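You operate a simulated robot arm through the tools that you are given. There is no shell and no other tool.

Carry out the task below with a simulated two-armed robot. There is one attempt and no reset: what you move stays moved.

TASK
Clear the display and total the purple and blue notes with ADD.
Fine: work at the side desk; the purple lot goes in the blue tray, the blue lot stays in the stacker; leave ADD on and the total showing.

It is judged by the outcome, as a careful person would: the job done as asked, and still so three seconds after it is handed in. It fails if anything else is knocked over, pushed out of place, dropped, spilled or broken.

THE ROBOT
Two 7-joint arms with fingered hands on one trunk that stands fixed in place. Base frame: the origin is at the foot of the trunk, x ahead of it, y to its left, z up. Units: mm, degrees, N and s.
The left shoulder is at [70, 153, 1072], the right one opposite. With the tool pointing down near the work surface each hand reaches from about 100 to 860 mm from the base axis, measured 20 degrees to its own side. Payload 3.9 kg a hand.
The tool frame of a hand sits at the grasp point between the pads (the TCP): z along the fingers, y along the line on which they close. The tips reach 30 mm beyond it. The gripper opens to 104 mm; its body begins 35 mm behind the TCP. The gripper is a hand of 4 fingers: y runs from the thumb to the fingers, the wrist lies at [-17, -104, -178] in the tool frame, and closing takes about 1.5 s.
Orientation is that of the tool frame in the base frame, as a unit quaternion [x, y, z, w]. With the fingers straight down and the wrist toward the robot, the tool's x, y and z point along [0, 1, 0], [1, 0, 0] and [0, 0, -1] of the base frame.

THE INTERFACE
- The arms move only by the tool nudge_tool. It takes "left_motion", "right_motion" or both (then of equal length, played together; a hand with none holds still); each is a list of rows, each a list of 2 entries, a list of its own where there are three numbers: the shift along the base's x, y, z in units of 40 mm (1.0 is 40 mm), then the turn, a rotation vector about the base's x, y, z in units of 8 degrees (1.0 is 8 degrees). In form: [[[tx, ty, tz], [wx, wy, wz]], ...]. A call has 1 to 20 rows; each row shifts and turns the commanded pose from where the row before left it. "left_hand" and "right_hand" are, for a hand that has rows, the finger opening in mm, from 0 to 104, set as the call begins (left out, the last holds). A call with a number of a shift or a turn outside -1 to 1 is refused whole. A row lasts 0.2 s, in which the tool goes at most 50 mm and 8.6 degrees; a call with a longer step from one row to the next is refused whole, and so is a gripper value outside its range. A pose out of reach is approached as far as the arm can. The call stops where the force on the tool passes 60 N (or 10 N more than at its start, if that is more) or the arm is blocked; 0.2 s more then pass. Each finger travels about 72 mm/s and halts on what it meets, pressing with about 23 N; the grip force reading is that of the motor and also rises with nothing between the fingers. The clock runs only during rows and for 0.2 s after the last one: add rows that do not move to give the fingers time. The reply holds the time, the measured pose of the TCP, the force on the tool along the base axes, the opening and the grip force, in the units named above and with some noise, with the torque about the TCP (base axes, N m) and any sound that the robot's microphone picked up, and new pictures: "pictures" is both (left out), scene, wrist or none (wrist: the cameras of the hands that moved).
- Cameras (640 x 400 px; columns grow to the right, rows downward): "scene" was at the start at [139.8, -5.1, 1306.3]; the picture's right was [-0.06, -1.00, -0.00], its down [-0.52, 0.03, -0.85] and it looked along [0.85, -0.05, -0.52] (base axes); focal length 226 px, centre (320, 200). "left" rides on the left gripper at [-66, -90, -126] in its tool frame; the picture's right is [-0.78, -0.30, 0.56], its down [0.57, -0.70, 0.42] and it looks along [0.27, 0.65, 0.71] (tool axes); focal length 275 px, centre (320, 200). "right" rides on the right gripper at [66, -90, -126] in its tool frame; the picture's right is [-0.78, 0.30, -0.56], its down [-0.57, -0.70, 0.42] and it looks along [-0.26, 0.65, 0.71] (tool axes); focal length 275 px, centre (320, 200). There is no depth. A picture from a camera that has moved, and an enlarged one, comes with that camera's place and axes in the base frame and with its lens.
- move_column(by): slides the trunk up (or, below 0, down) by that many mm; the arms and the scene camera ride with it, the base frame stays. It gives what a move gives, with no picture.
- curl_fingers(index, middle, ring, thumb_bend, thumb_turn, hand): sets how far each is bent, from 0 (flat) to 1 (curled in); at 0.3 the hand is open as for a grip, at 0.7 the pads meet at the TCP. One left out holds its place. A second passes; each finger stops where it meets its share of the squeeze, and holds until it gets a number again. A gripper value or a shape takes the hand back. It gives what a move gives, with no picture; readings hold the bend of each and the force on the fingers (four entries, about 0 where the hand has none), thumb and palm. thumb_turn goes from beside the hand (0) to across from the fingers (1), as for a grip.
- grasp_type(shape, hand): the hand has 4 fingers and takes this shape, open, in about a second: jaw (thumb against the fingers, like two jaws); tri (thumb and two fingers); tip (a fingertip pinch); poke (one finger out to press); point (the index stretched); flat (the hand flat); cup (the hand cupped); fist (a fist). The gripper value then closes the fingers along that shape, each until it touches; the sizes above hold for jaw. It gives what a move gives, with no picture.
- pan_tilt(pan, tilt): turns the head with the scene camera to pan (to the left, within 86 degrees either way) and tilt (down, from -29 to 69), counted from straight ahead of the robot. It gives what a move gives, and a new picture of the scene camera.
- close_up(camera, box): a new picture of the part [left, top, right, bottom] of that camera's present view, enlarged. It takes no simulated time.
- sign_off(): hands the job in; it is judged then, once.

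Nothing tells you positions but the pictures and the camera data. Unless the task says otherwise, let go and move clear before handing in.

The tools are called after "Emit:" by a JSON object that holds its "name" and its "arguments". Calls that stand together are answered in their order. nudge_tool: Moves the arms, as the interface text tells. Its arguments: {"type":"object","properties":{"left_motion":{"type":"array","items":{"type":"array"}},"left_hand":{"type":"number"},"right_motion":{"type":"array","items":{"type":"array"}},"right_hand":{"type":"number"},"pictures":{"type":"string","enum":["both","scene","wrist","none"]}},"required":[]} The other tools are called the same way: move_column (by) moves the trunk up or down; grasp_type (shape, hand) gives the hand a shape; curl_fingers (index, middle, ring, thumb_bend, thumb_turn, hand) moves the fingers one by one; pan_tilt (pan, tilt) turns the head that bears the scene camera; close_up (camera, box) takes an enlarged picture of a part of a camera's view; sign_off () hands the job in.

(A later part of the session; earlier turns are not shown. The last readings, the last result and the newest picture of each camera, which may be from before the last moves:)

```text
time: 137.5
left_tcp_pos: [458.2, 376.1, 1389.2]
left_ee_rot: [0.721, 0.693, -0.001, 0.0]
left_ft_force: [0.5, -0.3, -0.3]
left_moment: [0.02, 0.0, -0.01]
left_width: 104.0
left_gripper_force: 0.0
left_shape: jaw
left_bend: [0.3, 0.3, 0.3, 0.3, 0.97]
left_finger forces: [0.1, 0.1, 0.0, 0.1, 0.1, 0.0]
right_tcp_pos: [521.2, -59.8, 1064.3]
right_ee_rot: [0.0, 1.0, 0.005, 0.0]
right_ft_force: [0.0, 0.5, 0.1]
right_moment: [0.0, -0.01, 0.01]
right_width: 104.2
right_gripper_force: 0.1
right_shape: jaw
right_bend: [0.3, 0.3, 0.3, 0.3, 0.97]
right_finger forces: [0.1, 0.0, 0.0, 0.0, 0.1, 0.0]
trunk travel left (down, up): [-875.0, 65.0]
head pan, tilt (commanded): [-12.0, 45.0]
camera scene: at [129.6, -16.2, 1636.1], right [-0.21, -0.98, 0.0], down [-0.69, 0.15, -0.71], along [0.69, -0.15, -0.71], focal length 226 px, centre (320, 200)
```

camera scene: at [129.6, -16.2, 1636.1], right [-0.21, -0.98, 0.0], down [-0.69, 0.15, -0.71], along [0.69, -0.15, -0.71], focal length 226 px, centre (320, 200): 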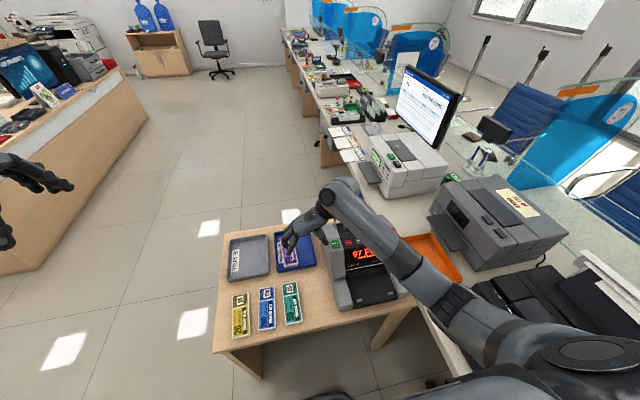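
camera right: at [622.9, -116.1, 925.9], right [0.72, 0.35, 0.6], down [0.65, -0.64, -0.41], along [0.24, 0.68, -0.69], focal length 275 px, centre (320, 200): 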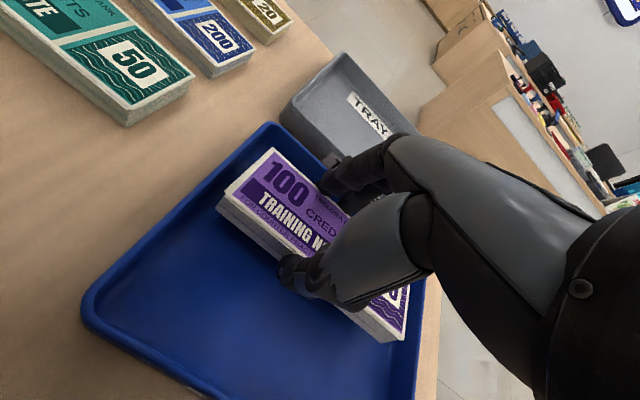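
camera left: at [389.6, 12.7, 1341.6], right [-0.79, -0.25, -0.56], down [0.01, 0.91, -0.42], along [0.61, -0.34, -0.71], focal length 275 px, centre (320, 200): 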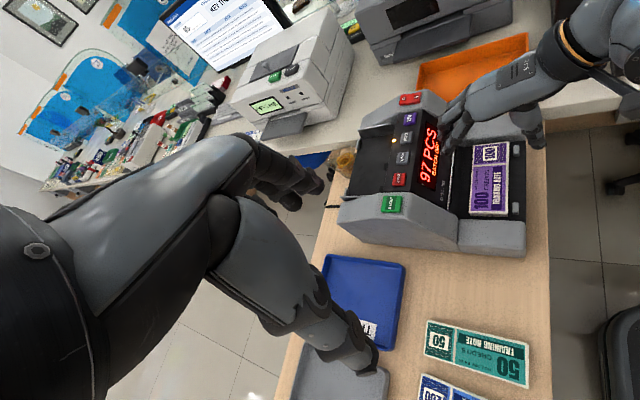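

That works well. I will continue left toward blue.

Emit:
{"name": "nudge_tool", "arguments": {"right_motion": [[[-0.2, 0.7, -0.2], [0, 0, 0]], [[-0.25, 0.7, -0.2], [0, 0, 0]], [[-0.25, 0.7, -0.2], [0, 0, 0]], [[-0.25, 0.7, -0.2], [0, 0, 0]], [[-0.25, 0.7, -0.2], [0, 0, 0]], [[-0.2, 0.7, -0.2], [0, 0, 0]], [[0, 0, 0], [0, 0, 0]]], "pictures": "both"}}

```text
time: 139.1
left_tcp_pos: [459.0, 375.8, 1389.7]
left_ee_rot: [0.721, 0.693, 0.0, 0.0]
left_ft_force: [-0.3, 0.0, 0.7]
left_moment: [0.0, 0.0, -0.03]
left_width: 104.0
left_gripper_force: 0.2
left_shape: jaw
left_bend: [0.3, 0.3, 0.3, 0.3, 0.97]
left_finger forces: [0.0, 0.0, 0.0, 0.0, 0.0, 0.0]
right_tcp_pos: [465.9, 108.5, 1015.2]
right_ee_rot: [0.001, 1.0, 0.005, 0.0]
right_ft_force: [-0.5, 0.4, 0.2]
right_moment: [-0.03, 0.03, 0.01]
right_width: 104.0
right_gripper_force: 0.0
right_shape: jaw
right_bend: [0.3, 0.3, 0.3, 0.3, 0.97]
right_finger forces: [0.1, 0.0, 0.0, 0.0, 0.1, 0.0]
trunk travel left (down, up): [-875.0, 65.0]
head pan, tilt (commanded): [-12.0, 45.0]
camera scene: at [129.8, -16.4, 1636.0], right [-0.21, -0.98, 0.0], down [-0.69, 0.15, -0.71], along [0.69, -0.15, -0.71], focal length 226 px, centre (320, 200)
camera right: at [400.0, 15.6, 1139.6], right [0.78, 0.29, 0.56], down [0.57, -0.7, -0.43], along [0.27, 0.66, -0.71], focal length 275 px, centre (320, 200)
```

scene: 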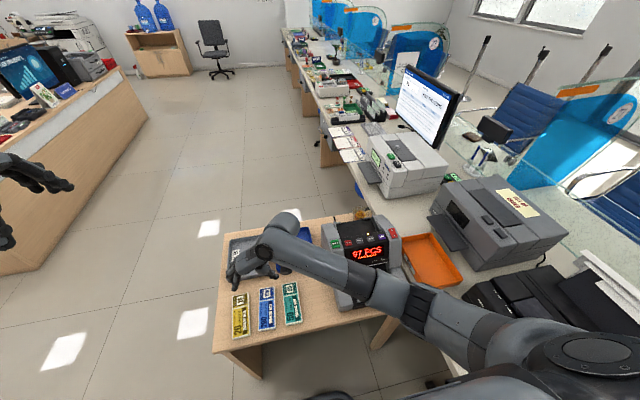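
right: 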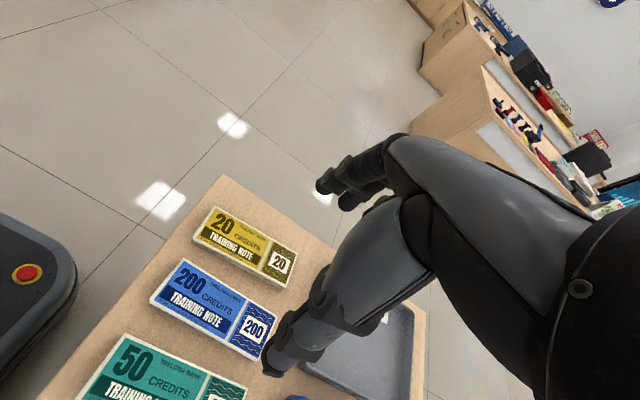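

The right hand is above blue with the right orientation. I will zoom in to measure blue and its neighbours precisely.

Emit:
{"name": "close_up", "arguments": {"camera": "right", "box": [60, 190, 320, 400]}}

Emit:
{"name": "close_up", "arguments": {"camera": "scene", "box": [215, 220, 315, 350]}}

```text
1.90 times, centred on (190, 295) of right
camera zoom: at [400.0, 15.6, 1139.6], right [0.78, 0.29, 0.56], down [0.57, -0.7, -0.43], along [0.27, 0.66, -0.71], focal length 524 px, centre (568, 19)
```

zoom: 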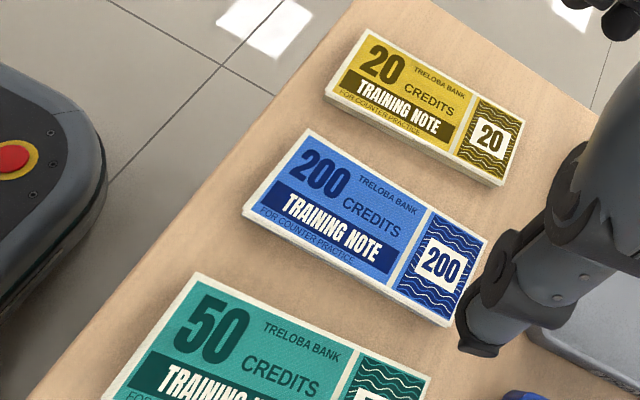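

```text
3.08 times, centred on (265, 285) of scene
camera zoom: at [129.8, -16.4, 1636.0], right [-0.21, -0.98, 0.0], down [-0.69, 0.15, -0.71], along [0.69, -0.15, -0.71], focal length 694 px, centre (489, -62)
```

zoom: 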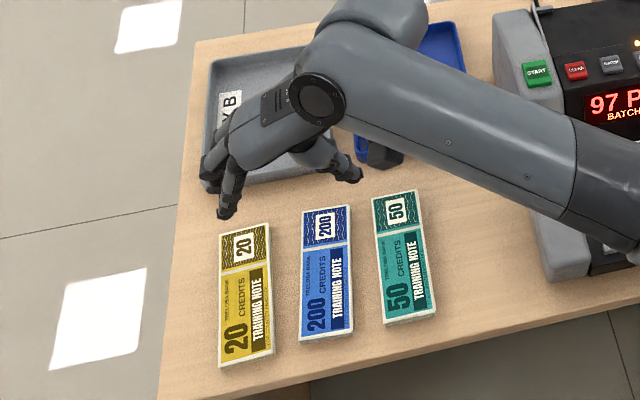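

Blue is centred at (473,110) and turned about -1.7°, with 31 mm gaps on both sides. I will set the jaw to 64 mm, align, and come down to z≈850.

Emit:
{"name": "nudge_tool", "arguments": {"right_motion": [[[-0.03, 0.04, -0.6], [0, 0, -0.21]], [[0, 0, -0.8], [0, 0, 0]], [[0, 0, -0.9], [0, 0, 0]], [[0, 0, -0.9], [0, 0, 0]], [[0, 0, -0.9], [0, 0, 0]], [[0, 0, 0], [0, 0, 0]], [[0, 0, 0], [0, 0, 0]]], "right_hand": 64, "pictures": "wrist"}}

Emit:
{"name": "close_up", "arguments": {"camera": "right", "box": [120, 120, 440, 400]}}

Emit:
{"name": "close_up", "arguments": {"camera": "scene", "box": [215, 220, 315, 350]}}

```text
time: 140.7
left_tcp_pos: [459.0, 375.6, 1388.9]
left_ee_rot: [0.721, 0.692, 0.0, 0.0]
left_ft_force: [0.6, 0.4, 0.8]
left_moment: [0.0, 0.0, -0.01]
left_width: 103.6
left_gripper_force: 0.1
left_shape: jaw
left_bend: [0.3, 0.3, 0.3, 0.3, 0.97]
left_finger forces: [0.1, 0.0, 0.0, 0.1, 0.0, 0.0]
right_tcp_pos: [464.2, 109.3, 851.2]
right_ee_rot: [0.015, 1.0, 0.006, 0.0]
right_ft_force: [0.6, -0.1, 1.5]
right_moment: [0.03, 0.01, -0.02]
right_width: 64.2
right_gripper_force: 0.1
right_shape: jaw
right_bend: [0.73, 0.4, 0.36, 0.62, 0.99]
right_finger forces: [0.1, 0.0, 0.1, 0.0, 0.0, 0.0]
trunk travel left (down, up): [-875.0, 65.0]
head pan, tilt (commanded): [-12.0, 45.0]
camera right: at [396.4, 18.6, 975.5], right [0.78, 0.27, 0.56], down [0.55, -0.71, -0.43], along [0.29, 0.65, -0.71], focal length 275 px, centre (320, 200)
```

right: 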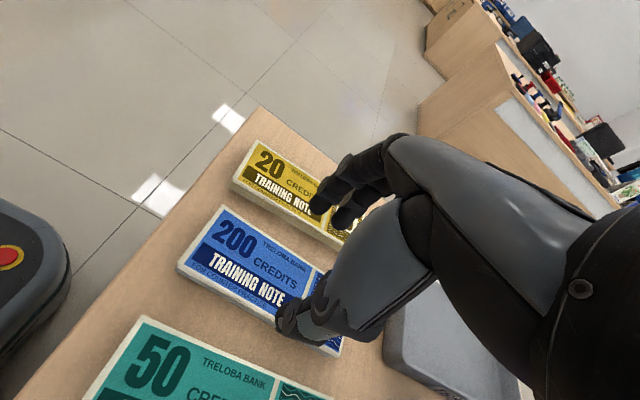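

```text
1.43 times, centred on (280, 260) of right
camera zoom: at [396.4, 18.6, 975.5], right [0.78, 0.27, 0.56], down [0.55, -0.71, -0.43], along [0.29, 0.65, -0.71], focal length 393 px, centre (377, 114)
```

zoom: 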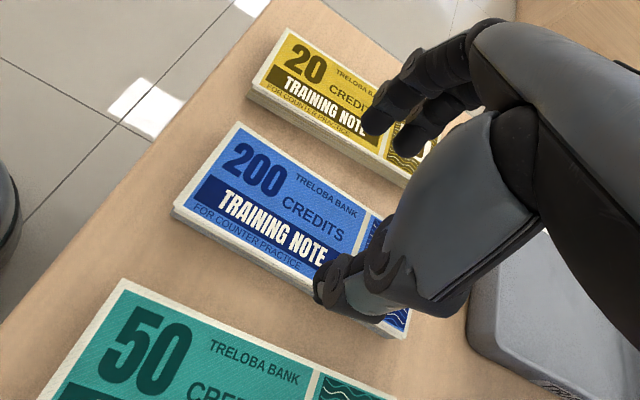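

```text
3.08 times, centred on (265, 285) of scene
camera zoom: at [129.5, -16.4, 1636.1], right [-0.21, -0.98, 0.0], down [-0.69, 0.15, -0.71], along [0.69, -0.15, -0.71], focal length 694 px, centre (489, -62)
```

zoom: 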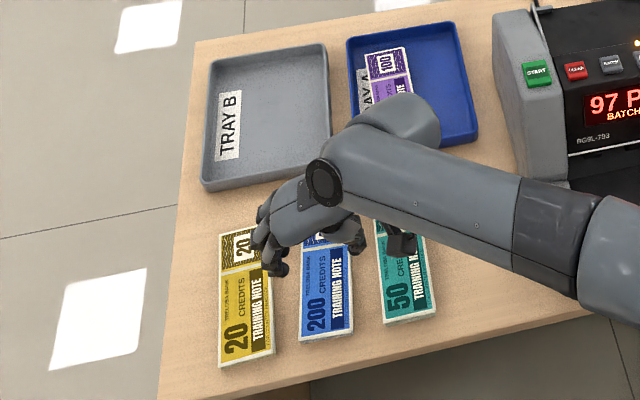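

Fingers and thumb line up with the gaps on both sides of blue. I will lower to z≈797.

Emit:
{"name": "nudge_tool", "arguments": {"right_motion": [[[0, 0, -0.5], [0, 0, 0]], [[0, 0, -0.5], [0, 0, 0]], [[0, 0, -0.2], [0, 0, 0]], [[0, 0, -0.15], [0, 0, 0]], [[0, 0, 0], [0, 0, 0]]], "pictures": "wrist"}}

Emit:
{"name": "close_up", "arguments": {"camera": "right", "box": [160, 120, 440, 400]}}

Emit:
{"name": "close_up", "arguments": {"camera": "scene", "box": [225, 260, 305, 350]}}

```text
time: 141.9
left_tcp_pos: [458.5, 375.0, 1389.5]
left_ee_rot: [0.721, 0.693, 0.0, 0.001]
left_ft_force: [-0.2, -0.5, -0.4]
left_moment: [-0.02, -0.02, 0.05]
left_width: 103.9
left_gripper_force: 0.1
left_shape: jaw
left_bend: [0.3, 0.3, 0.3, 0.3, 0.97]
left_finger forces: [0.0, 0.0, 0.1, 0.0, 0.0, 0.1]
right_tcp_pos: [464.2, 109.9, 798.7]
right_ee_rot: [0.016, 1.0, 0.005, 0.001]
right_ft_force: [-0.3, -0.7, -0.7]
right_moment: [-0.03, 0.01, -0.04]
right_width: 64.5
right_gripper_force: 0.0
right_shape: jaw
right_bend: [0.73, 0.4, 0.36, 0.62, 0.99]
right_finger forces: [0.0, 0.0, 0.0, 0.1, 0.1, 0.0]
trunk travel left (down, up): [-875.0, 65.0]
head pan, tilt (commanded): [-12.0, 45.0]
camera right: at [395.5, 19.4, 921.6], right [0.78, 0.27, 0.56], down [0.55, -0.71, -0.43], along [0.29, 0.65, -0.71], focal length 275 px, centre (320, 200)
```

right: 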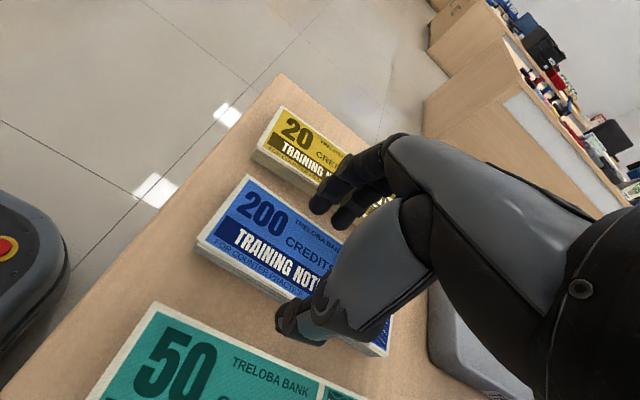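

```text
1.43 times, centred on (300, 260) of right
camera zoom: at [395.5, 19.4, 921.6], right [0.78, 0.27, 0.56], down [0.55, -0.71, -0.43], along [0.29, 0.65, -0.71], focal length 393 px, centre (349, 114)
```

zoom: 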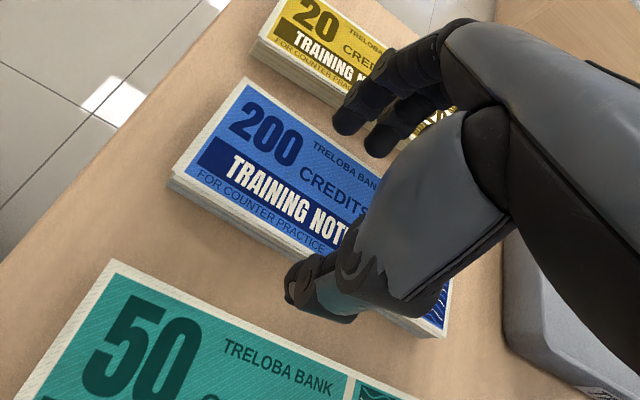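

```text
4.44 times, centred on (265, 305) of scene
camera zoom: at [129.8, -15.9, 1636.0], right [-0.21, -0.98, 0.0], down [-0.69, 0.15, -0.71], along [0.69, -0.15, -0.71], focal length 1002 px, centre (564, -267)
```

zoom: 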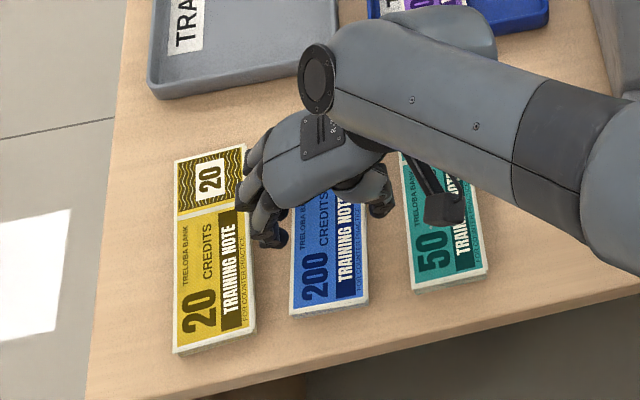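

Emit:
{"name": "nudge_tool", "arguments": {"right_motion": [[[0, 0, -0.1], [0, 0, 0]], [[0, 0, -0.1], [0, 0, 0]], [[0, 0, 0], [0, 0, 0]]], "pictures": "none"}}

Emit:
{"name": "nudge_tool", "arguments": {"right_motion": [[[0, 0, 0], [0, 0, 0]], [[0, 0, 0], [0, 0, 0]], [[0, 0, 0], [0, 0, 0]], [[0, 0, 0], [0, 0, 0]], [[0, 0, 0], [0, 0, 0]], [[0, 0, 0], [0, 0, 0]]], "right_hand": 40, "pictures": "wrist"}}

```text
time: 142.7
left_tcp_pos: [459.1, 375.7, 1389.5]
left_ee_rot: [0.721, 0.693, 0.001, 0.0]
left_ft_force: [-0.2, -0.4, 0.2]
left_moment: [0.03, 0.0, 0.0]
left_width: 103.4
left_gripper_force: 0.0
left_shape: jaw
left_bend: [0.3, 0.3, 0.3, 0.3, 0.97]
left_finger forces: [0.1, 0.0, 0.1, 0.1, 0.0, 0.0]
right_tcp_pos: [463.6, 111.0, 794.6]
right_ee_rot: [0.015, 1.0, 0.006, -0.001]
right_ft_force: [-0.2, 0.0, -1.2]
right_moment: [-0.02, 0.02, -0.01]
right_width: 64.2
right_gripper_force: 0.0
right_shape: jaw
right_bend: [0.73, 0.4, 0.36, 0.62, 0.99]
right_finger forces: [0.0, 0.0, 0.0, 0.0, 0.0, 0.1]
right hand out of reach, approached as far as the arm can: row 2
trunk travel left (down, up): [-875.0, 65.0]
head pan, tilt (commanded): [-12.0, 45.0]
```

```text
time: 144.1
left_tcp_pos: [457.6, 375.6, 1389.8]
left_ee_rot: [0.721, 0.693, 0.0, 0.0]
left_ft_force: [0.0, 0.9, -0.6]
left_moment: [-0.01, -0.03, 0.01]
left_width: 103.7
left_gripper_force: 0.1
left_shape: jaw
left_bend: [0.3, 0.3, 0.3, 0.3, 0.97]
left_finger forces: [0.0, 0.0, 0.0, 0.0, 0.1, 0.0]
right_tcp_pos: [463.5, 109.9, 794.9]
right_ee_rot: [0.016, 1.0, 0.006, 0.001]
right_ft_force: [3.6, 1.2, 17.5]
right_moment: [0.11, -0.18, -0.29]
right_width: 41.6
right_gripper_force: 22.7
right_shape: jaw
right_bend: [0.74, 0.47, 0.52, 0.73, 1.0]
right_finger forces: [15.2, 11.9, 0.0, 0.0, 25.6, 0.0]
trunk travel left (down, up): [-875.0, 65.0]
head pan, tilt (commanded): [-12.0, 45.0]
camera right: at [394.9, 20.3, 918.8], right [0.78, 0.26, 0.56], down [0.55, -0.71, -0.43], along [0.29, 0.65, -0.7], focal length 275 px, centre (320, 200)
```

right: 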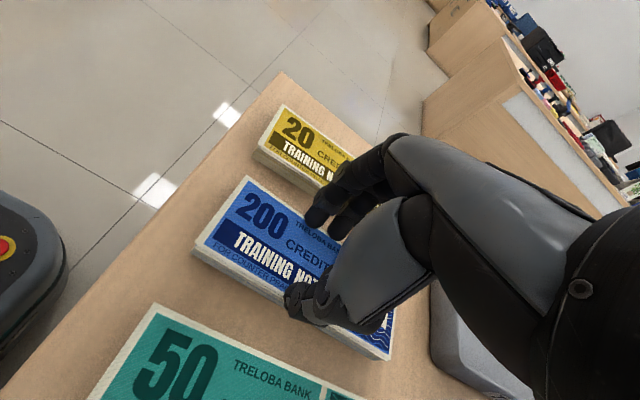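

The fingers slipped over the top because blue is thinner and the arm ran out of downward reach. I will reopen, then use the trunk to go a few millimetres lower.

Emit:
{"name": "nudge_tool", "arguments": {"right_motion": [[[0, 0, 0], [0, 0, 0]], [[0, 0, 0], [0, 0, 0]], [[0, 0, 0], [0, 0, 0]], [[0, 0, 0], [0, 0, 0]]], "right_hand": 64, "pictures": "wrist"}}

Emit:
{"name": "close_up", "arguments": {"camera": "right", "box": [160, 120, 440, 400]}}

Emit:
{"name": "close_up", "arguments": {"camera": "scene", "box": [225, 260, 305, 350]}}

```text
time: 145.1
left_tcp_pos: [457.6, 375.9, 1389.0]
left_ee_rot: [0.721, 0.692, 0.0, 0.0]
left_ft_force: [0.0, 0.4, -0.1]
left_moment: [-0.02, 0.02, 0.0]
left_width: 104.1
left_gripper_force: 0.1
left_shape: jaw
left_bend: [0.3, 0.3, 0.3, 0.3, 0.97]
left_finger forces: [0.0, 0.1, 0.0, 0.1, 0.0, 0.0]
right_tcp_pos: [463.1, 109.0, 793.7]
right_ee_rot: [0.015, 1.0, 0.005, 0.001]
right_ft_force: [-0.6, -0.2, 0.8]
right_moment: [0.01, 0.03, -0.02]
right_width: 64.0
right_gripper_force: 0.1
right_shape: jaw
right_bend: [0.73, 0.4, 0.37, 0.62, 0.99]
right_finger forces: [0.0, 0.0, 0.2, 0.0, 0.1, 0.0]
trunk travel left (down, up): [-875.0, 65.0]
head pan, tilt (commanded): [-12.0, 45.0]
camera right: at [394.5, 19.2, 917.5], right [0.78, 0.27, 0.56], down [0.55, -0.71, -0.43], along [0.28, 0.65, -0.71], focal length 275 px, centre (320, 200)
```

right: 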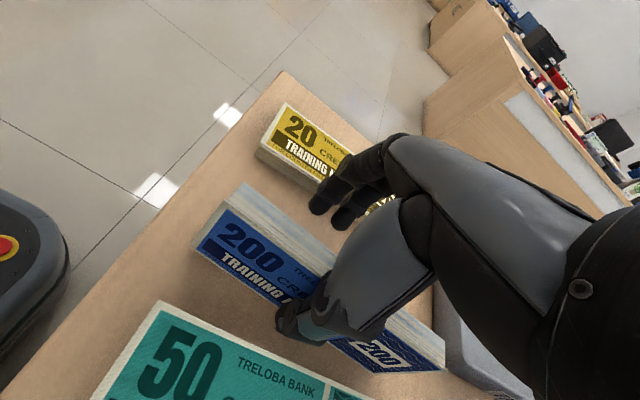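

```text
1.43 times, centred on (300, 260) of right
camera zoom: at [394.5, 19.2, 917.5], right [0.78, 0.27, 0.56], down [0.55, -0.71, -0.43], along [0.28, 0.65, -0.71], focal length 393 px, centre (349, 114)
```

zoom: 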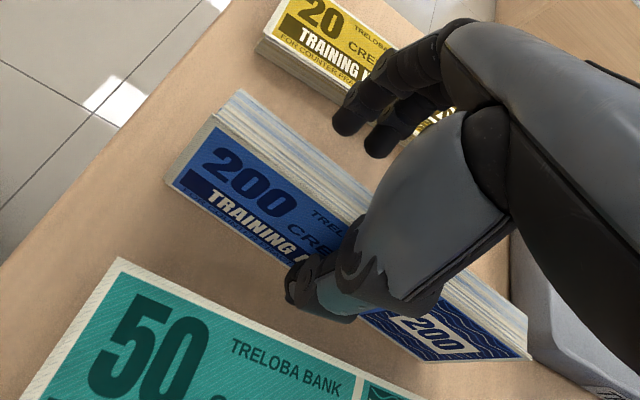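

```text
4.44 times, centred on (265, 305) of scene
camera zoom: at [129.0, -16.4, 1636.0], right [-0.21, -0.98, 0.0], down [-0.69, 0.15, -0.71], along [0.69, -0.15, -0.71], focal length 1002 px, centre (564, -267)
```

zoom: 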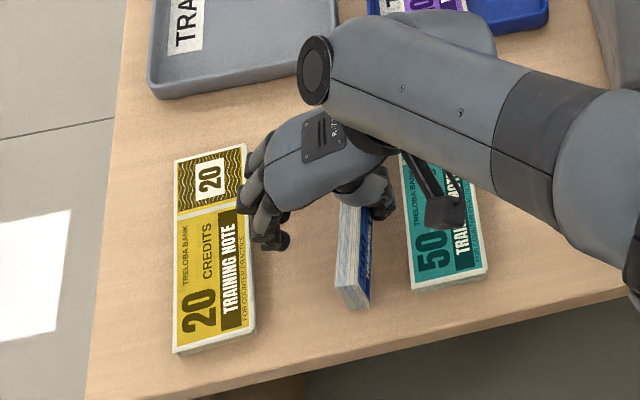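

The squeeze tipped the blue stack upright: it now stands on its long edge, about y 81–103 and 57 mm tall. I will rise so the tips clear green, centre over the standing stack and grip its thin side.

Emit:
{"name": "nudge_tool", "arguments": {"right_motion": [[[0, 0, 0.15], [0, 0, 0]], [[0, 0, 0.2], [0, 0, 0]], [[0, 0, 0.15], [0, 0, 0]], [[0, 0, 0], [0, 0, 0]]], "pictures": "wrist"}}

Emit:
{"name": "close_up", "arguments": {"camera": "right", "box": [140, 120, 440, 400]}}

Emit:
{"name": "close_up", "arguments": {"camera": "scene", "box": [225, 260, 305, 350]}}

```text
time: 146.1
left_tcp_pos: [457.9, 375.6, 1388.3]
left_ee_rot: [0.721, 0.693, -0.001, 0.001]
left_ft_force: [-0.4, -0.8, 0.2]
left_moment: [0.02, 0.02, 0.0]
left_width: 104.1
left_gripper_force: 0.1
left_shape: jaw
left_bend: [0.3, 0.3, 0.3, 0.3, 0.97]
left_finger forces: [0.1, 0.0, 0.0, 0.0, 0.1, 0.0]
right_tcp_pos: [463.5, 109.3, 815.2]
right_ee_rot: [0.016, 1.0, 0.005, 0.001]
right_ft_force: [-1.0, 0.0, -0.2]
right_moment: [-0.02, -0.04, 0.01]
right_width: 63.8
right_gripper_force: 0.0
right_shape: jaw
right_bend: [0.73, 0.4, 0.37, 0.62, 0.99]
right_finger forces: [0.0, 0.0, 0.1, 0.1, 0.1, 0.0]
trunk travel left (down, up): [-875.0, 65.0]
head pan, tilt (commanded): [-12.0, 45.0]
camera right: at [394.8, 19.5, 938.7], right [0.78, 0.27, 0.56], down [0.55, -0.71, -0.43], along [0.28, 0.65, -0.71], focal length 275 px, centre (320, 200)
```

right: 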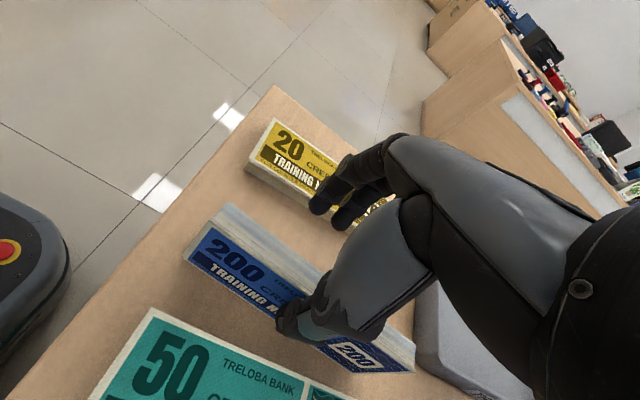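

```text
1.43 times, centred on (290, 260) of right
camera zoom: at [394.8, 19.5, 938.7], right [0.78, 0.27, 0.56], down [0.55, -0.71, -0.43], along [0.28, 0.65, -0.71], focal length 393 px, centre (363, 114)
```

zoom: 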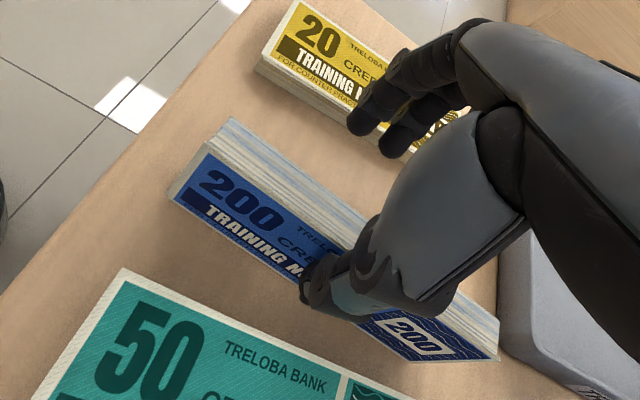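

```text
4.44 times, centred on (265, 305) of scene
camera zoom: at [130.0, -15.7, 1636.0], right [-0.21, -0.98, 0.0], down [-0.69, 0.15, -0.71], along [0.69, -0.15, -0.71], focal length 1002 px, centre (564, -267)
```

zoom: 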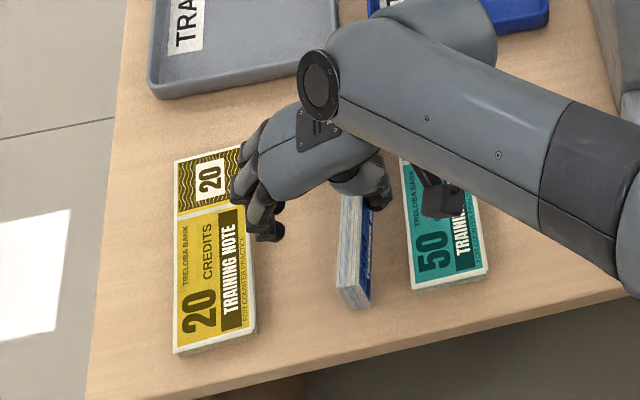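

The upright stack is centred near (468,82), turned about -6°. I will shift over it, turn to match, and close on its thin side.

Emit:
{"name": "nudge_tool", "arguments": {"right_motion": [[[0, -0.3, 0], [0, 0, -0.27]], [[0, -0.37, 0], [0, 0, -0.27]], [[0, 0, -0.05], [0, 0, 0]], [[0, 0, 0], [0, 0, 0]]], "pictures": "wrist"}}

Emit:
{"name": "close_up", "arguments": {"camera": "right", "box": [140, 120, 440, 400]}}

Emit:
{"name": "close_up", "arguments": {"camera": "scene", "box": [225, 260, 305, 350]}}

```text
time: 147.1
left_tcp_pos: [458.4, 375.9, 1389.1]
left_ee_rot: [0.721, 0.693, -0.001, 0.001]
left_ft_force: [0.3, -0.4, 0.2]
left_moment: [0.05, -0.04, 0.01]
left_width: 104.0
left_gripper_force: 0.1
left_shape: jaw
left_bend: [0.3, 0.3, 0.3, 0.3, 0.97]
left_finger forces: [0.0, 0.1, 0.1, 0.0, 0.0, 0.0]
right_tcp_pos: [464.2, 82.4, 812.2]
right_ee_rot: [0.053, 0.999, 0.006, 0.001]
right_ft_force: [-0.9, 0.3, -0.7]
right_moment: [-0.01, 0.02, -0.01]
right_width: 64.0
right_gripper_force: 0.1
right_shape: jaw
right_bend: [0.73, 0.4, 0.37, 0.62, 0.99]
right_finger forces: [0.1, 0.1, 0.1, 0.0, 0.0, 0.0]
trunk travel left (down, up): [-875.0, 65.0]
head pan, tilt (commanded): [-12.0, 45.0]
camera right: at [388.4, -1.7, 935.4], right [0.8, 0.21, 0.56], down [0.49, -0.75, -0.43], along [0.33, 0.62, -0.71], focal length 275 px, centre (320, 200)
```

right: 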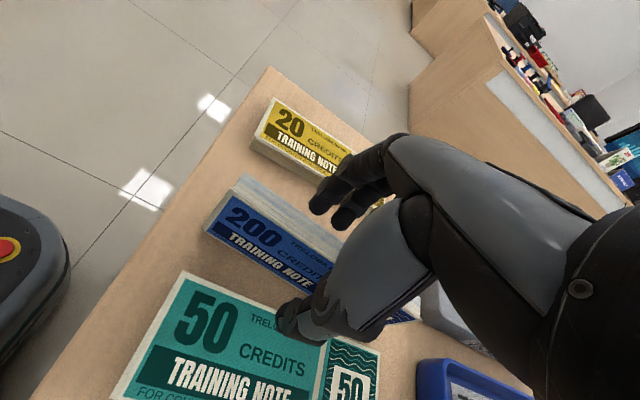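

```text
1.43 times, centred on (290, 260) of right
camera zoom: at [388.4, -1.7, 935.4], right [0.8, 0.21, 0.56], down [0.49, -0.75, -0.43], along [0.33, 0.62, -0.71], focal length 393 px, centre (363, 114)
```

zoom: 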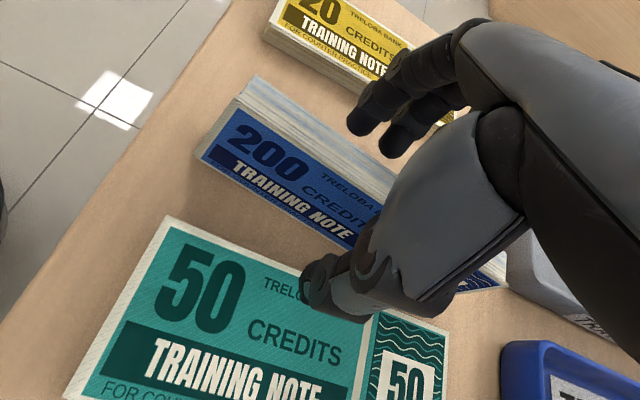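

```text
4.44 times, centred on (265, 305) of scene
camera zoom: at [129.8, -15.6, 1636.0], right [-0.21, -0.98, 0.0], down [-0.69, 0.15, -0.71], along [0.69, -0.15, -0.71], focal length 1002 px, centre (564, -267)
```

zoom: 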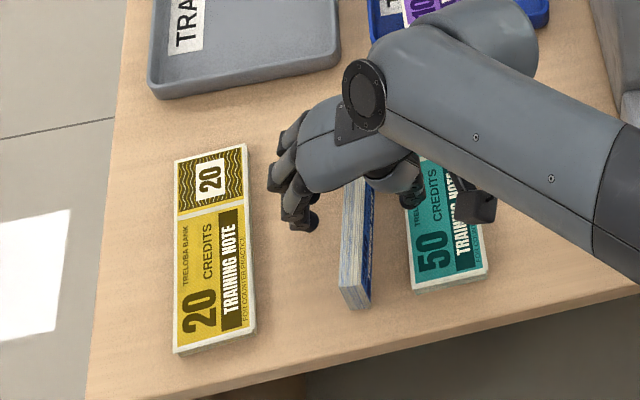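

Emit:
{"name": "nudge_tool", "arguments": {"right_motion": [[[0, 0, 0], [0, 0, 0]], [[0, 0, 0], [0, 0, 0]], [[0, 0, 0], [0, 0, 0]], [[0, 0, 0], [0, 0, 0]], [[0, 0, 0], [0, 0, 0]], [[0, 0, 0], [0, 0, 0]], [[0, 0, 0], [0, 0, 0]]], "right_hand": 4, "pictures": "wrist"}}

Emit:
{"name": "close_up", "arguments": {"camera": "right", "box": [140, 120, 440, 400]}}

Emit:
{"name": "close_up", "arguments": {"camera": "scene", "box": [225, 260, 305, 350]}}

```text
time: 148.7
left_tcp_pos: [458.2, 374.5, 1389.7]
left_ee_rot: [0.721, 0.693, -0.001, 0.001]
left_ft_force: [0.7, -0.2, 0.7]
left_moment: [-0.03, -0.01, -0.02]
left_width: 103.7
left_gripper_force: 0.1
left_shape: jaw
left_bend: [0.3, 0.3, 0.3, 0.3, 0.97]
left_finger forces: [0.1, 0.0, 0.0, 0.0, 0.0, 0.0]
right_tcp_pos: [463.7, 81.8, 811.8]
right_ee_rot: [0.053, 0.999, 0.005, 0.0]
right_ft_force: [-0.1, 0.4, 0.1]
right_moment: [0.02, 0.01, 0.0]
right_width: 11.8
right_gripper_force: 22.4
right_shape: jaw
right_bend: [0.72, 0.65, 0.71, 0.74, 1.0]
right_finger forces: [12.1, 5.9, 2.4, 0.0, 20.7, 0.0]
trunk travel left (down, up): [-875.0, 65.0]
head pan, tilt (commanded): [-12.0, 45.0]
camera right: at [388.4, -1.9, 935.5], right [0.8, 0.21, 0.56], down [0.49, -0.75, -0.43], along [0.33, 0.62, -0.71], focal length 275 px, centre (320, 200)
```

right: 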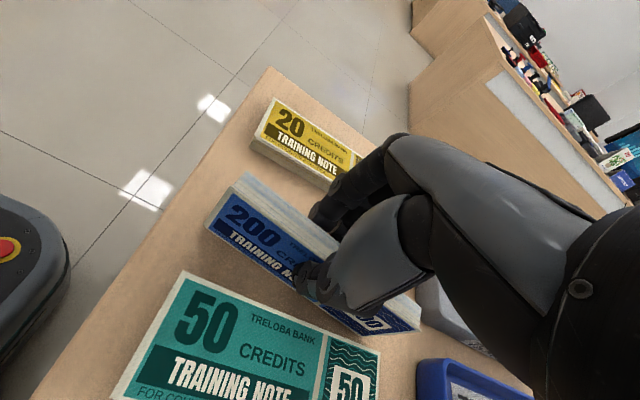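

```text
1.43 times, centred on (290, 260) of right
camera zoom: at [388.4, -1.9, 935.5], right [0.8, 0.21, 0.56], down [0.49, -0.75, -0.43], along [0.33, 0.62, -0.71], focal length 393 px, centre (363, 114)
```

zoom: 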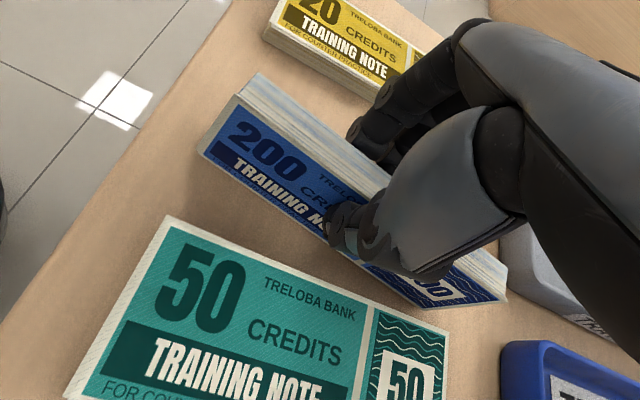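

```text
4.44 times, centred on (265, 305) of scene
camera zoom: at [129.8, -16.0, 1636.0], right [-0.21, -0.98, 0.0], down [-0.69, 0.15, -0.71], along [0.69, -0.15, -0.71], focal length 1002 px, centre (564, -267)
```

zoom: 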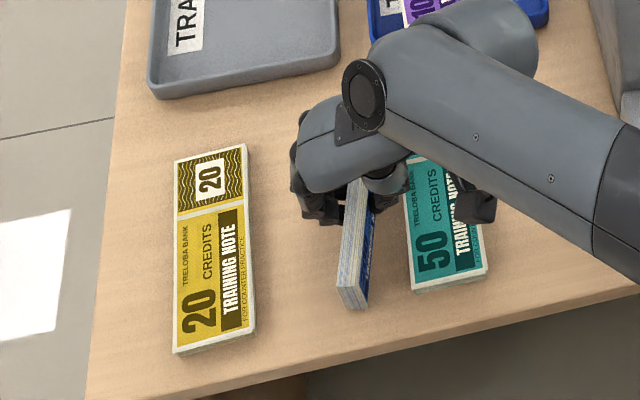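

The stack is gripped upright. I will lift it and check.

Emit:
{"name": "nudge_tool", "arguments": {"right_motion": [[[0, 0, 0.15], [0, 0, 0]], [[0, 0, 0.3], [0, 0, 0]], [[0, 0, 0.5], [0, 0, 0]], [[0, 0, 0.5], [0, 0, 0]], [[0, 0, 0.5], [0, 0, 0]], [[0, 0, 0], [0, 0, 0]]], "pictures": "both"}}

Emit:
{"name": "close_up", "arguments": {"camera": "scene", "box": [215, 230, 335, 350]}}

Emit:
{"name": "close_up", "arguments": {"camera": "right", "box": [140, 120, 440, 400]}}

```text
time: 150.1
left_tcp_pos: [458.3, 375.4, 1388.7]
left_ee_rot: [0.721, 0.693, -0.001, 0.0]
left_ft_force: [0.2, -0.6, 0.0]
left_moment: [-0.01, -0.03, -0.01]
left_width: 103.7
left_gripper_force: 0.0
left_shape: jaw
left_bend: [0.3, 0.3, 0.3, 0.3, 0.97]
left_finger forces: [0.1, 0.0, 0.0, 0.1, 0.0, 0.1]
right_tcp_pos: [463.5, 82.5, 889.0]
right_ee_rot: [0.053, 0.999, 0.005, 0.001]
right_ft_force: [0.1, 0.4, -0.3]
right_moment: [0.02, 0.02, -0.01]
right_width: 12.4
right_gripper_force: 22.8
right_shape: jaw
right_bend: [0.72, 0.65, 0.71, 0.74, 1.0]
right_finger forces: [12.3, 5.8, 2.5, 0.0, 20.5, 0.0]
trunk travel left (down, up): [-875.0, 65.0]
head pan, tilt (commanded): [-12.0, 45.0]
camera scene: at [129.8, -16.0, 1636.0], right [-0.21, -0.98, 0.0], down [-0.69, 0.15, -0.71], along [0.69, -0.15, -0.71], focal length 226 px, centre (320, 200)
camera right: at [389.1, -1.8, 1013.3], right [0.8, 0.21, 0.56], down [0.49, -0.75, -0.43], along [0.33, 0.62, -0.71], focal length 275 px, centre (320, 200)
```

scene: 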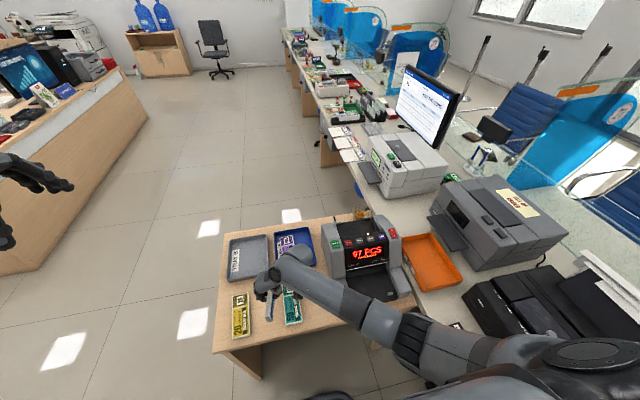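
right: 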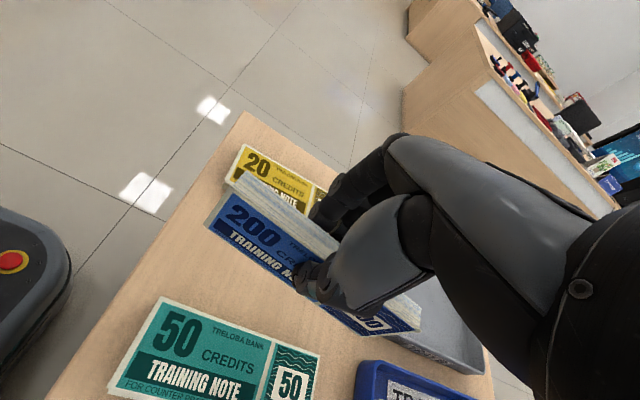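

```text
3.33 times, centred on (275, 290) of scene
camera zoom: at [129.8, -16.0, 1636.0], right [-0.21, -0.98, 0.0], down [-0.69, 0.15, -0.71], along [0.69, -0.15, -0.71], focal length 752 px, centre (470, -100)
```

zoom: 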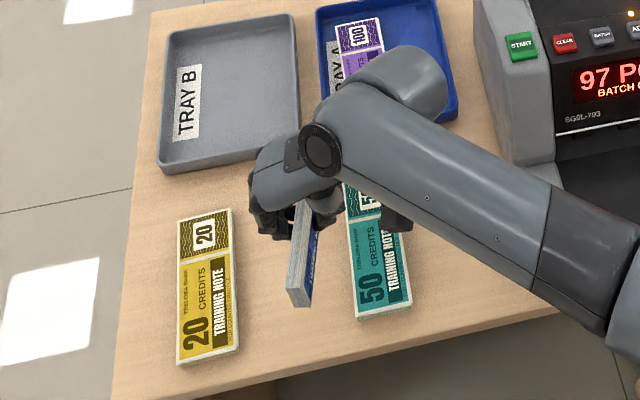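

```text
1.43 times, centred on (290, 260) of right
camera zoom: at [389.1, -1.8, 1013.3], right [0.8, 0.21, 0.56], down [0.49, -0.75, -0.43], along [0.33, 0.62, -0.71], focal length 393 px, centre (363, 114)
```

zoom: 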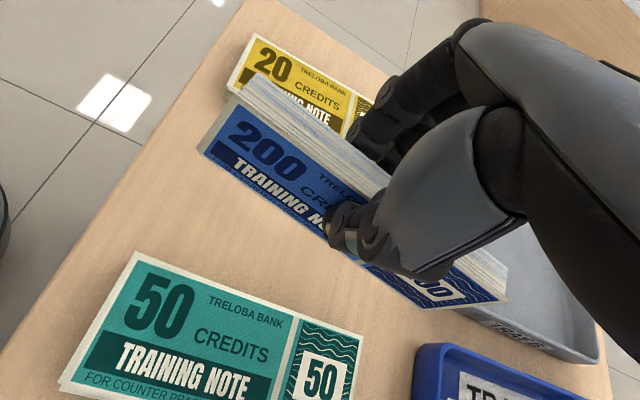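

The stack is held firmly upright. I can set it on its long edge in the hopper between the guides and let it lie back flat, so I carry it there now, turning the hand back to straight.

Emit:
{"name": "nudge_tool", "arguments": {"right_motion": [[[0, 0, 0.7], [0, 0, 0]], [[0, 0, 0.9], [0, 0, 0]], [[0, 0, 0.9], [0, 0, 0]], [[0, 0, 0.9], [0, 0, 0]], [[0, 0, 0.9], [0, 0, 0]], [[0, 0, 0], [0, 0, 0]]], "pictures": "none"}}

Emit:
{"name": "nudge_tool", "arguments": {"right_motion": [[[0.368, -0.753, 0], [0, 0, -0.875]], [[0.368, -0.753, 0], [0, 0, -0.875]], [[0.368, -0.753, 0], [0, 0, -0.875]], [[0.368, -0.753, 0], [0, 0, -0.875]], [[0.368, -0.753, 0], [0, 0, -0.875]], [[0.368, -0.753, 0], [0, 0, -0.875]], [[0.368, -0.753, 0], [0, 0, -0.875]], [[0.368, -0.753, 0], [0, 0, -0.875]], [[0.368, -0.753, 0], [0, 0, -0.875]], [[0.368, -0.753, 0], [0, 0, -0.875]], [[0.368, -0.753, 0], [0, 0, -0.875]], [[0.368, -0.753, 0], [0, 0, -0.875]], [[0, 0, 0], [0, 0, 0]]], "pictures": "both"}}

Emit:
{"name": "close_up", "arguments": {"camera": "right", "box": [60, 120, 440, 400]}}

```text
time: 151.5
left_tcp_pos: [458.8, 375.5, 1388.9]
left_ee_rot: [0.721, 0.693, -0.001, 0.0]
left_ft_force: [0.2, 0.3, -0.1]
left_moment: [-0.01, 0.0, -0.02]
left_width: 103.7
left_gripper_force: 0.1
left_shape: jaw
left_bend: [0.3, 0.3, 0.3, 0.3, 0.97]
left_finger forces: [0.1, 0.0, 0.0, 0.1, 0.1, 0.0]
right_tcp_pos: [463.8, 82.4, 1059.1]
right_ee_rot: [0.054, 0.999, 0.004, 0.001]
right_ft_force: [0.3, 1.0, 0.3]
right_moment: [0.0, -0.03, -0.03]
right_width: 11.8
right_gripper_force: 23.1
right_shape: jaw
right_bend: [0.72, 0.65, 0.71, 0.74, 1.0]
right_finger forces: [12.3, 5.8, 2.4, 0.0, 20.6, 0.0]
trunk travel left (down, up): [-875.0, 65.0]
head pan, tilt (commanded): [-12.0, 45.0]
```

```text
time: 154.3
left_tcp_pos: [457.8, 375.4, 1389.4]
left_ee_rot: [0.721, 0.693, -0.001, 0.001]
left_ft_force: [0.6, -0.1, 0.1]
left_moment: [-0.01, 0.01, -0.01]
left_width: 104.0
left_gripper_force: 0.2
left_shape: jaw
left_bend: [0.3, 0.3, 0.3, 0.3, 0.97]
left_finger forces: [0.1, 0.0, 0.1, 0.1, 0.0, 0.0]
right_tcp_pos: [640.4, -277.3, 1063.9]
right_ee_rot: [0.709, 0.705, 0.004, 0.004]
right_ft_force: [0.6, -0.2, -0.7]
right_moment: [-0.01, 0.05, 0.0]
right_width: 12.0
right_gripper_force: 23.0
right_shape: jaw
right_bend: [0.72, 0.65, 0.71, 0.74, 1.0]
right_finger forces: [12.2, 5.8, 2.4, 0.0, 20.5, 0.0]
trunk travel left (down, up): [-875.0, 65.0]
head pan, tilt (commanded): [-12.0, 45.0]
camera scene: at [129.6, -16.1, 1636.1], right [-0.21, -0.98, 0.0], down [-0.69, 0.15, -0.71], along [0.69, -0.15, -0.71], focal length 226 px, centre (320, 200)
camera right: at [549.3, -212.2, 1187.1], right [0.29, -0.78, 0.56], down [-0.7, -0.57, -0.43], along [0.66, -0.27, -0.71], focal length 275 px, centre (320, 200)
```

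scene: 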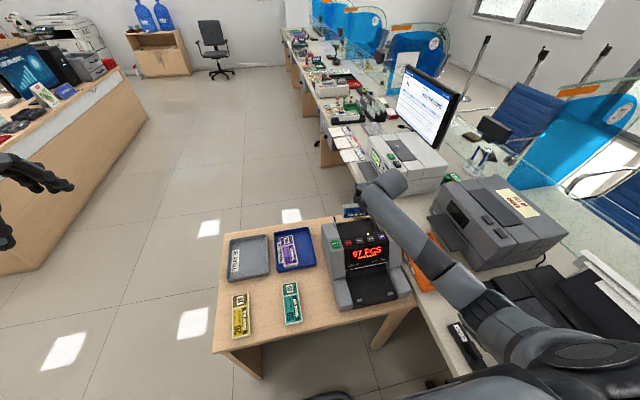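
right: 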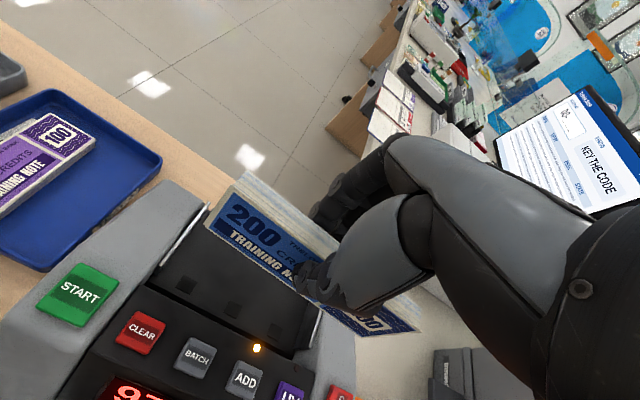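

```text
1.43 times, centred on (250, 260) of right
camera zoom: at [549.3, -212.2, 1187.1], right [0.29, -0.78, 0.56], down [-0.7, -0.57, -0.43], along [0.66, -0.27, -0.71], focal length 393 px, centre (420, 114)
```

zoom: 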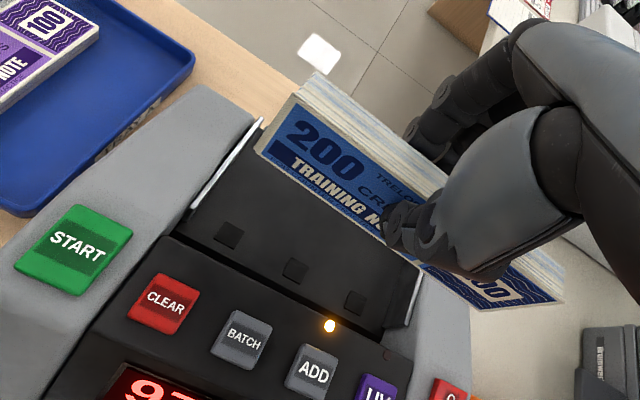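

The upright stack spans y -211 to -354 and is turned about 4.7° from square. I will correct that, centre it between the guides and lower toward the hopper.

Emit:
{"name": "nudge_tool", "arguments": {"right_motion": [[[-0.09, -0.03, -0.3], [0, 0, 0.3]], [[-0.09, -0.03, -0.5], [0, 0, 0.29]], [[0, 0, -0.6], [0, 0, 0]], [[0, 0, -0.6], [0, 0, 0]], [[0, 0, 0], [0, 0, 0]]], "pictures": "wrist"}}

Emit:
{"name": "close_up", "arguments": {"camera": "right", "box": [60, 120, 440, 400]}}

Emit:
{"name": "close_up", "arguments": {"camera": "scene", "box": [310, 180, 430, 320]}}

```text
time: 155.5
left_tcp_pos: [458.6, 374.9, 1389.2]
left_ee_rot: [0.721, 0.693, 0.0, 0.0]
left_ft_force: [-0.3, -0.8, -0.1]
left_moment: [-0.01, 0.01, -0.01]
left_width: 103.7
left_gripper_force: 0.1
left_shape: jaw
left_bend: [0.3, 0.3, 0.3, 0.3, 0.97]
left_finger forces: [0.0, 0.0, 0.0, 0.0, 0.1, 0.0]
right_tcp_pos: [633.8, -280.3, 981.9]
right_ee_rot: [0.678, 0.735, 0.004, 0.004]
right_ft_force: [0.5, -0.1, 1.1]
right_moment: [0.03, 0.01, 0.01]
right_width: 11.9
right_gripper_force: 23.0
right_shape: jaw
right_bend: [0.72, 0.65, 0.71, 0.74, 1.0]
right_finger forces: [12.3, 5.9, 2.4, 0.1, 20.5, 0.1]
trunk travel left (down, up): [-875.0, 65.0]
head pan, tilt (commanded): [-12.0, 45.0]
camera right: at [538.3, -222.8, 1105.9], right [0.35, -0.75, 0.56], down [-0.65, -0.63, -0.43], along [0.68, -0.21, -0.71], focal length 275 px, centre (320, 200)
```

right: 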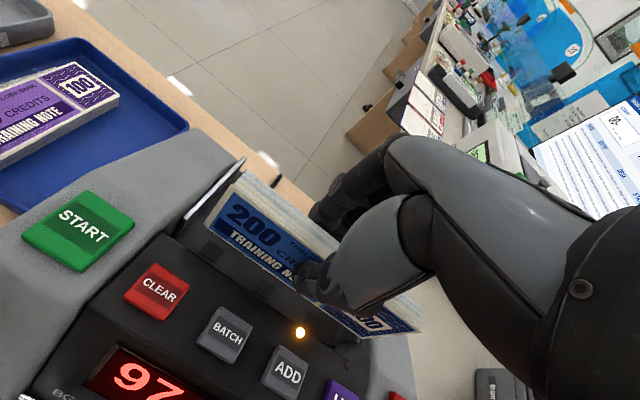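

```text
1.43 times, centred on (250, 260) of right
camera zoom: at [538.3, -222.8, 1105.9], right [0.35, -0.75, 0.56], down [-0.65, -0.63, -0.43], along [0.68, -0.21, -0.71], focal length 393 px, centre (420, 114)
```

zoom: 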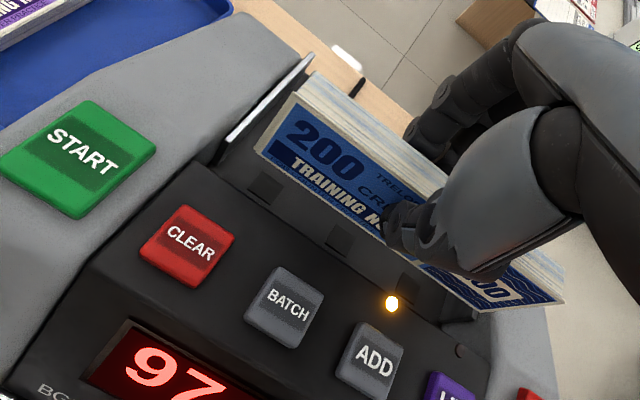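

```text
2.86 times, centred on (370, 250) of scene
camera zoom: at [129.6, -16.5, 1636.1], right [-0.21, -0.98, 0.0], down [-0.69, 0.15, -0.71], along [0.69, -0.15, -0.71], focal length 644 px, centre (177, 57)
```

zoom: 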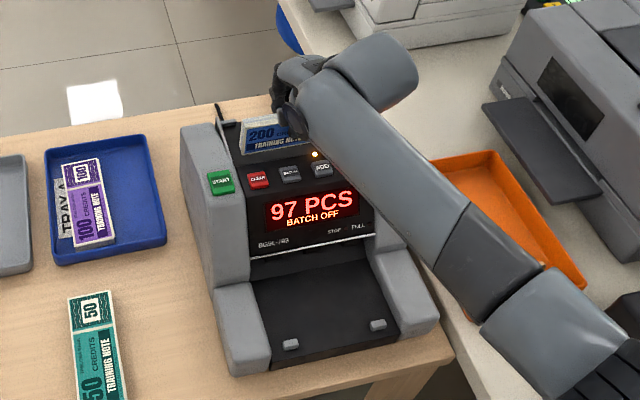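

The stack is now square and centred between the guides, with 10–13 mm on each side. I will lower it to the plate.

Emit:
{"name": "nudge_tool", "arguments": {"right_motion": [[[0, 0, -0.3], [0, 0, 0]], [[0, 0, -0.3], [0, 0, 0]], [[0, 0, -0.2], [0, 0, 0]], [[0, 0, 0], [0, 0, 0]]], "pictures": "wrist"}}

Emit:
{"name": "close_up", "arguments": {"camera": "right", "box": [100, 120, 440, 400]}}

```text
time: 156.5
left_tcp_pos: [458.2, 375.0, 1388.1]
left_ee_rot: [0.721, 0.693, 0.0, 0.001]
left_ft_force: [0.0, 0.3, -0.1]
left_moment: [0.0, 0.02, -0.02]
left_width: 104.0
left_gripper_force: 0.2
left_shape: jaw
left_bend: [0.3, 0.3, 0.3, 0.3, 0.97]
left_finger forces: [0.0, 0.0, 0.0, 0.0, 0.1, 0.0]
right_tcp_pos: [633.2, -281.5, 951.5]
right_ee_rot: [0.678, 0.735, 0.004, 0.004]
right_ft_force: [-0.3, 0.0, -1.5]
right_moment: [-0.02, 0.01, -0.05]
right_width: 12.0
right_gripper_force: 22.8
right_shape: jaw
right_bend: [0.72, 0.65, 0.71, 0.74, 1.0]
right_finger forces: [12.3, 5.8, 2.5, 0.1, 20.5, 0.0]
trunk travel left (down, up): [-875.0, 65.0]
head pan, tilt (commanded): [-12.0, 45.0]
camera right: at [537.0, -223.4, 1073.3], right [0.35, -0.75, 0.56], down [-0.65, -0.63, -0.43], along [0.68, -0.21, -0.71], focal length 275 px, centre (320, 200)
```

right: 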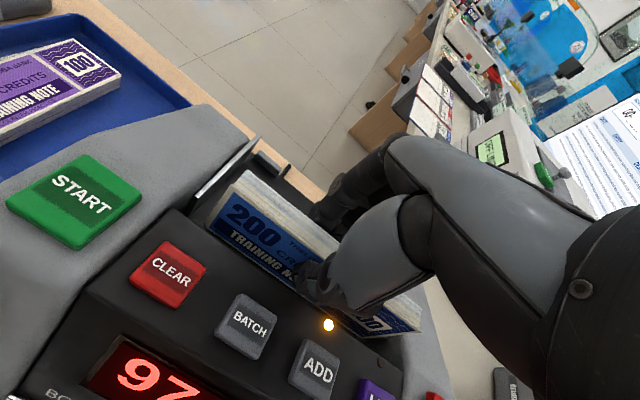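

```text
1.43 times, centred on (270, 260) of right
camera zoom: at [537.0, -223.4, 1073.3], right [0.35, -0.75, 0.56], down [-0.65, -0.63, -0.43], along [0.68, -0.21, -0.71], focal length 393 px, centre (391, 114)
```

zoom: 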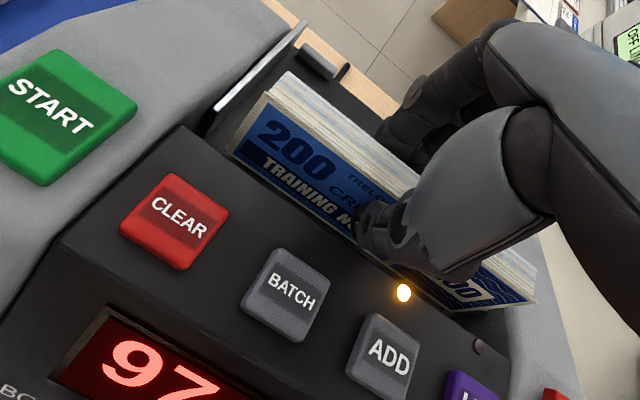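

Emit:
{"name": "nudge_tool", "arguments": {"right_motion": [[[0, 0, -0.06], [0, 0, 0]], [[0, 0, -0.06], [0, 0, 0]], [[0, 0, -0.06], [0, 0, 0]], [[0, 0, -0.05], [0, 0, 0]], [[0, 0, 0], [0, 0, 0]]], "pictures": "none"}}

```text
time: 157.7
left_tcp_pos: [457.6, 374.1, 1388.3]
left_ee_rot: [0.721, 0.693, -0.002, 0.001]
left_ft_force: [0.2, 0.1, 0.7]
left_moment: [-0.01, -0.01, -0.01]
left_width: 104.1
left_gripper_force: 0.1
left_shape: jaw
left_bend: [0.3, 0.3, 0.3, 0.3, 0.97]
left_finger forces: [0.0, 0.0, 0.0, 0.1, 0.0, 0.0]
right_tcp_pos: [634.4, -281.0, 940.2]
right_ee_rot: [0.678, 0.735, 0.005, 0.005]
right_ft_force: [2.0, -0.4, 0.3]
right_moment: [0.0, 0.04, 0.02]
right_width: 12.0
right_gripper_force: 23.5
right_shape: jaw
right_bend: [0.72, 0.65, 0.71, 0.74, 1.0]
right_finger forces: [12.9, 6.1, 2.6, 0.0, 23.7, 0.1]
trunk travel left (down, up): [-875.0, 65.0]
head pan, tilt (commanded): [-12.0, 45.0]
```

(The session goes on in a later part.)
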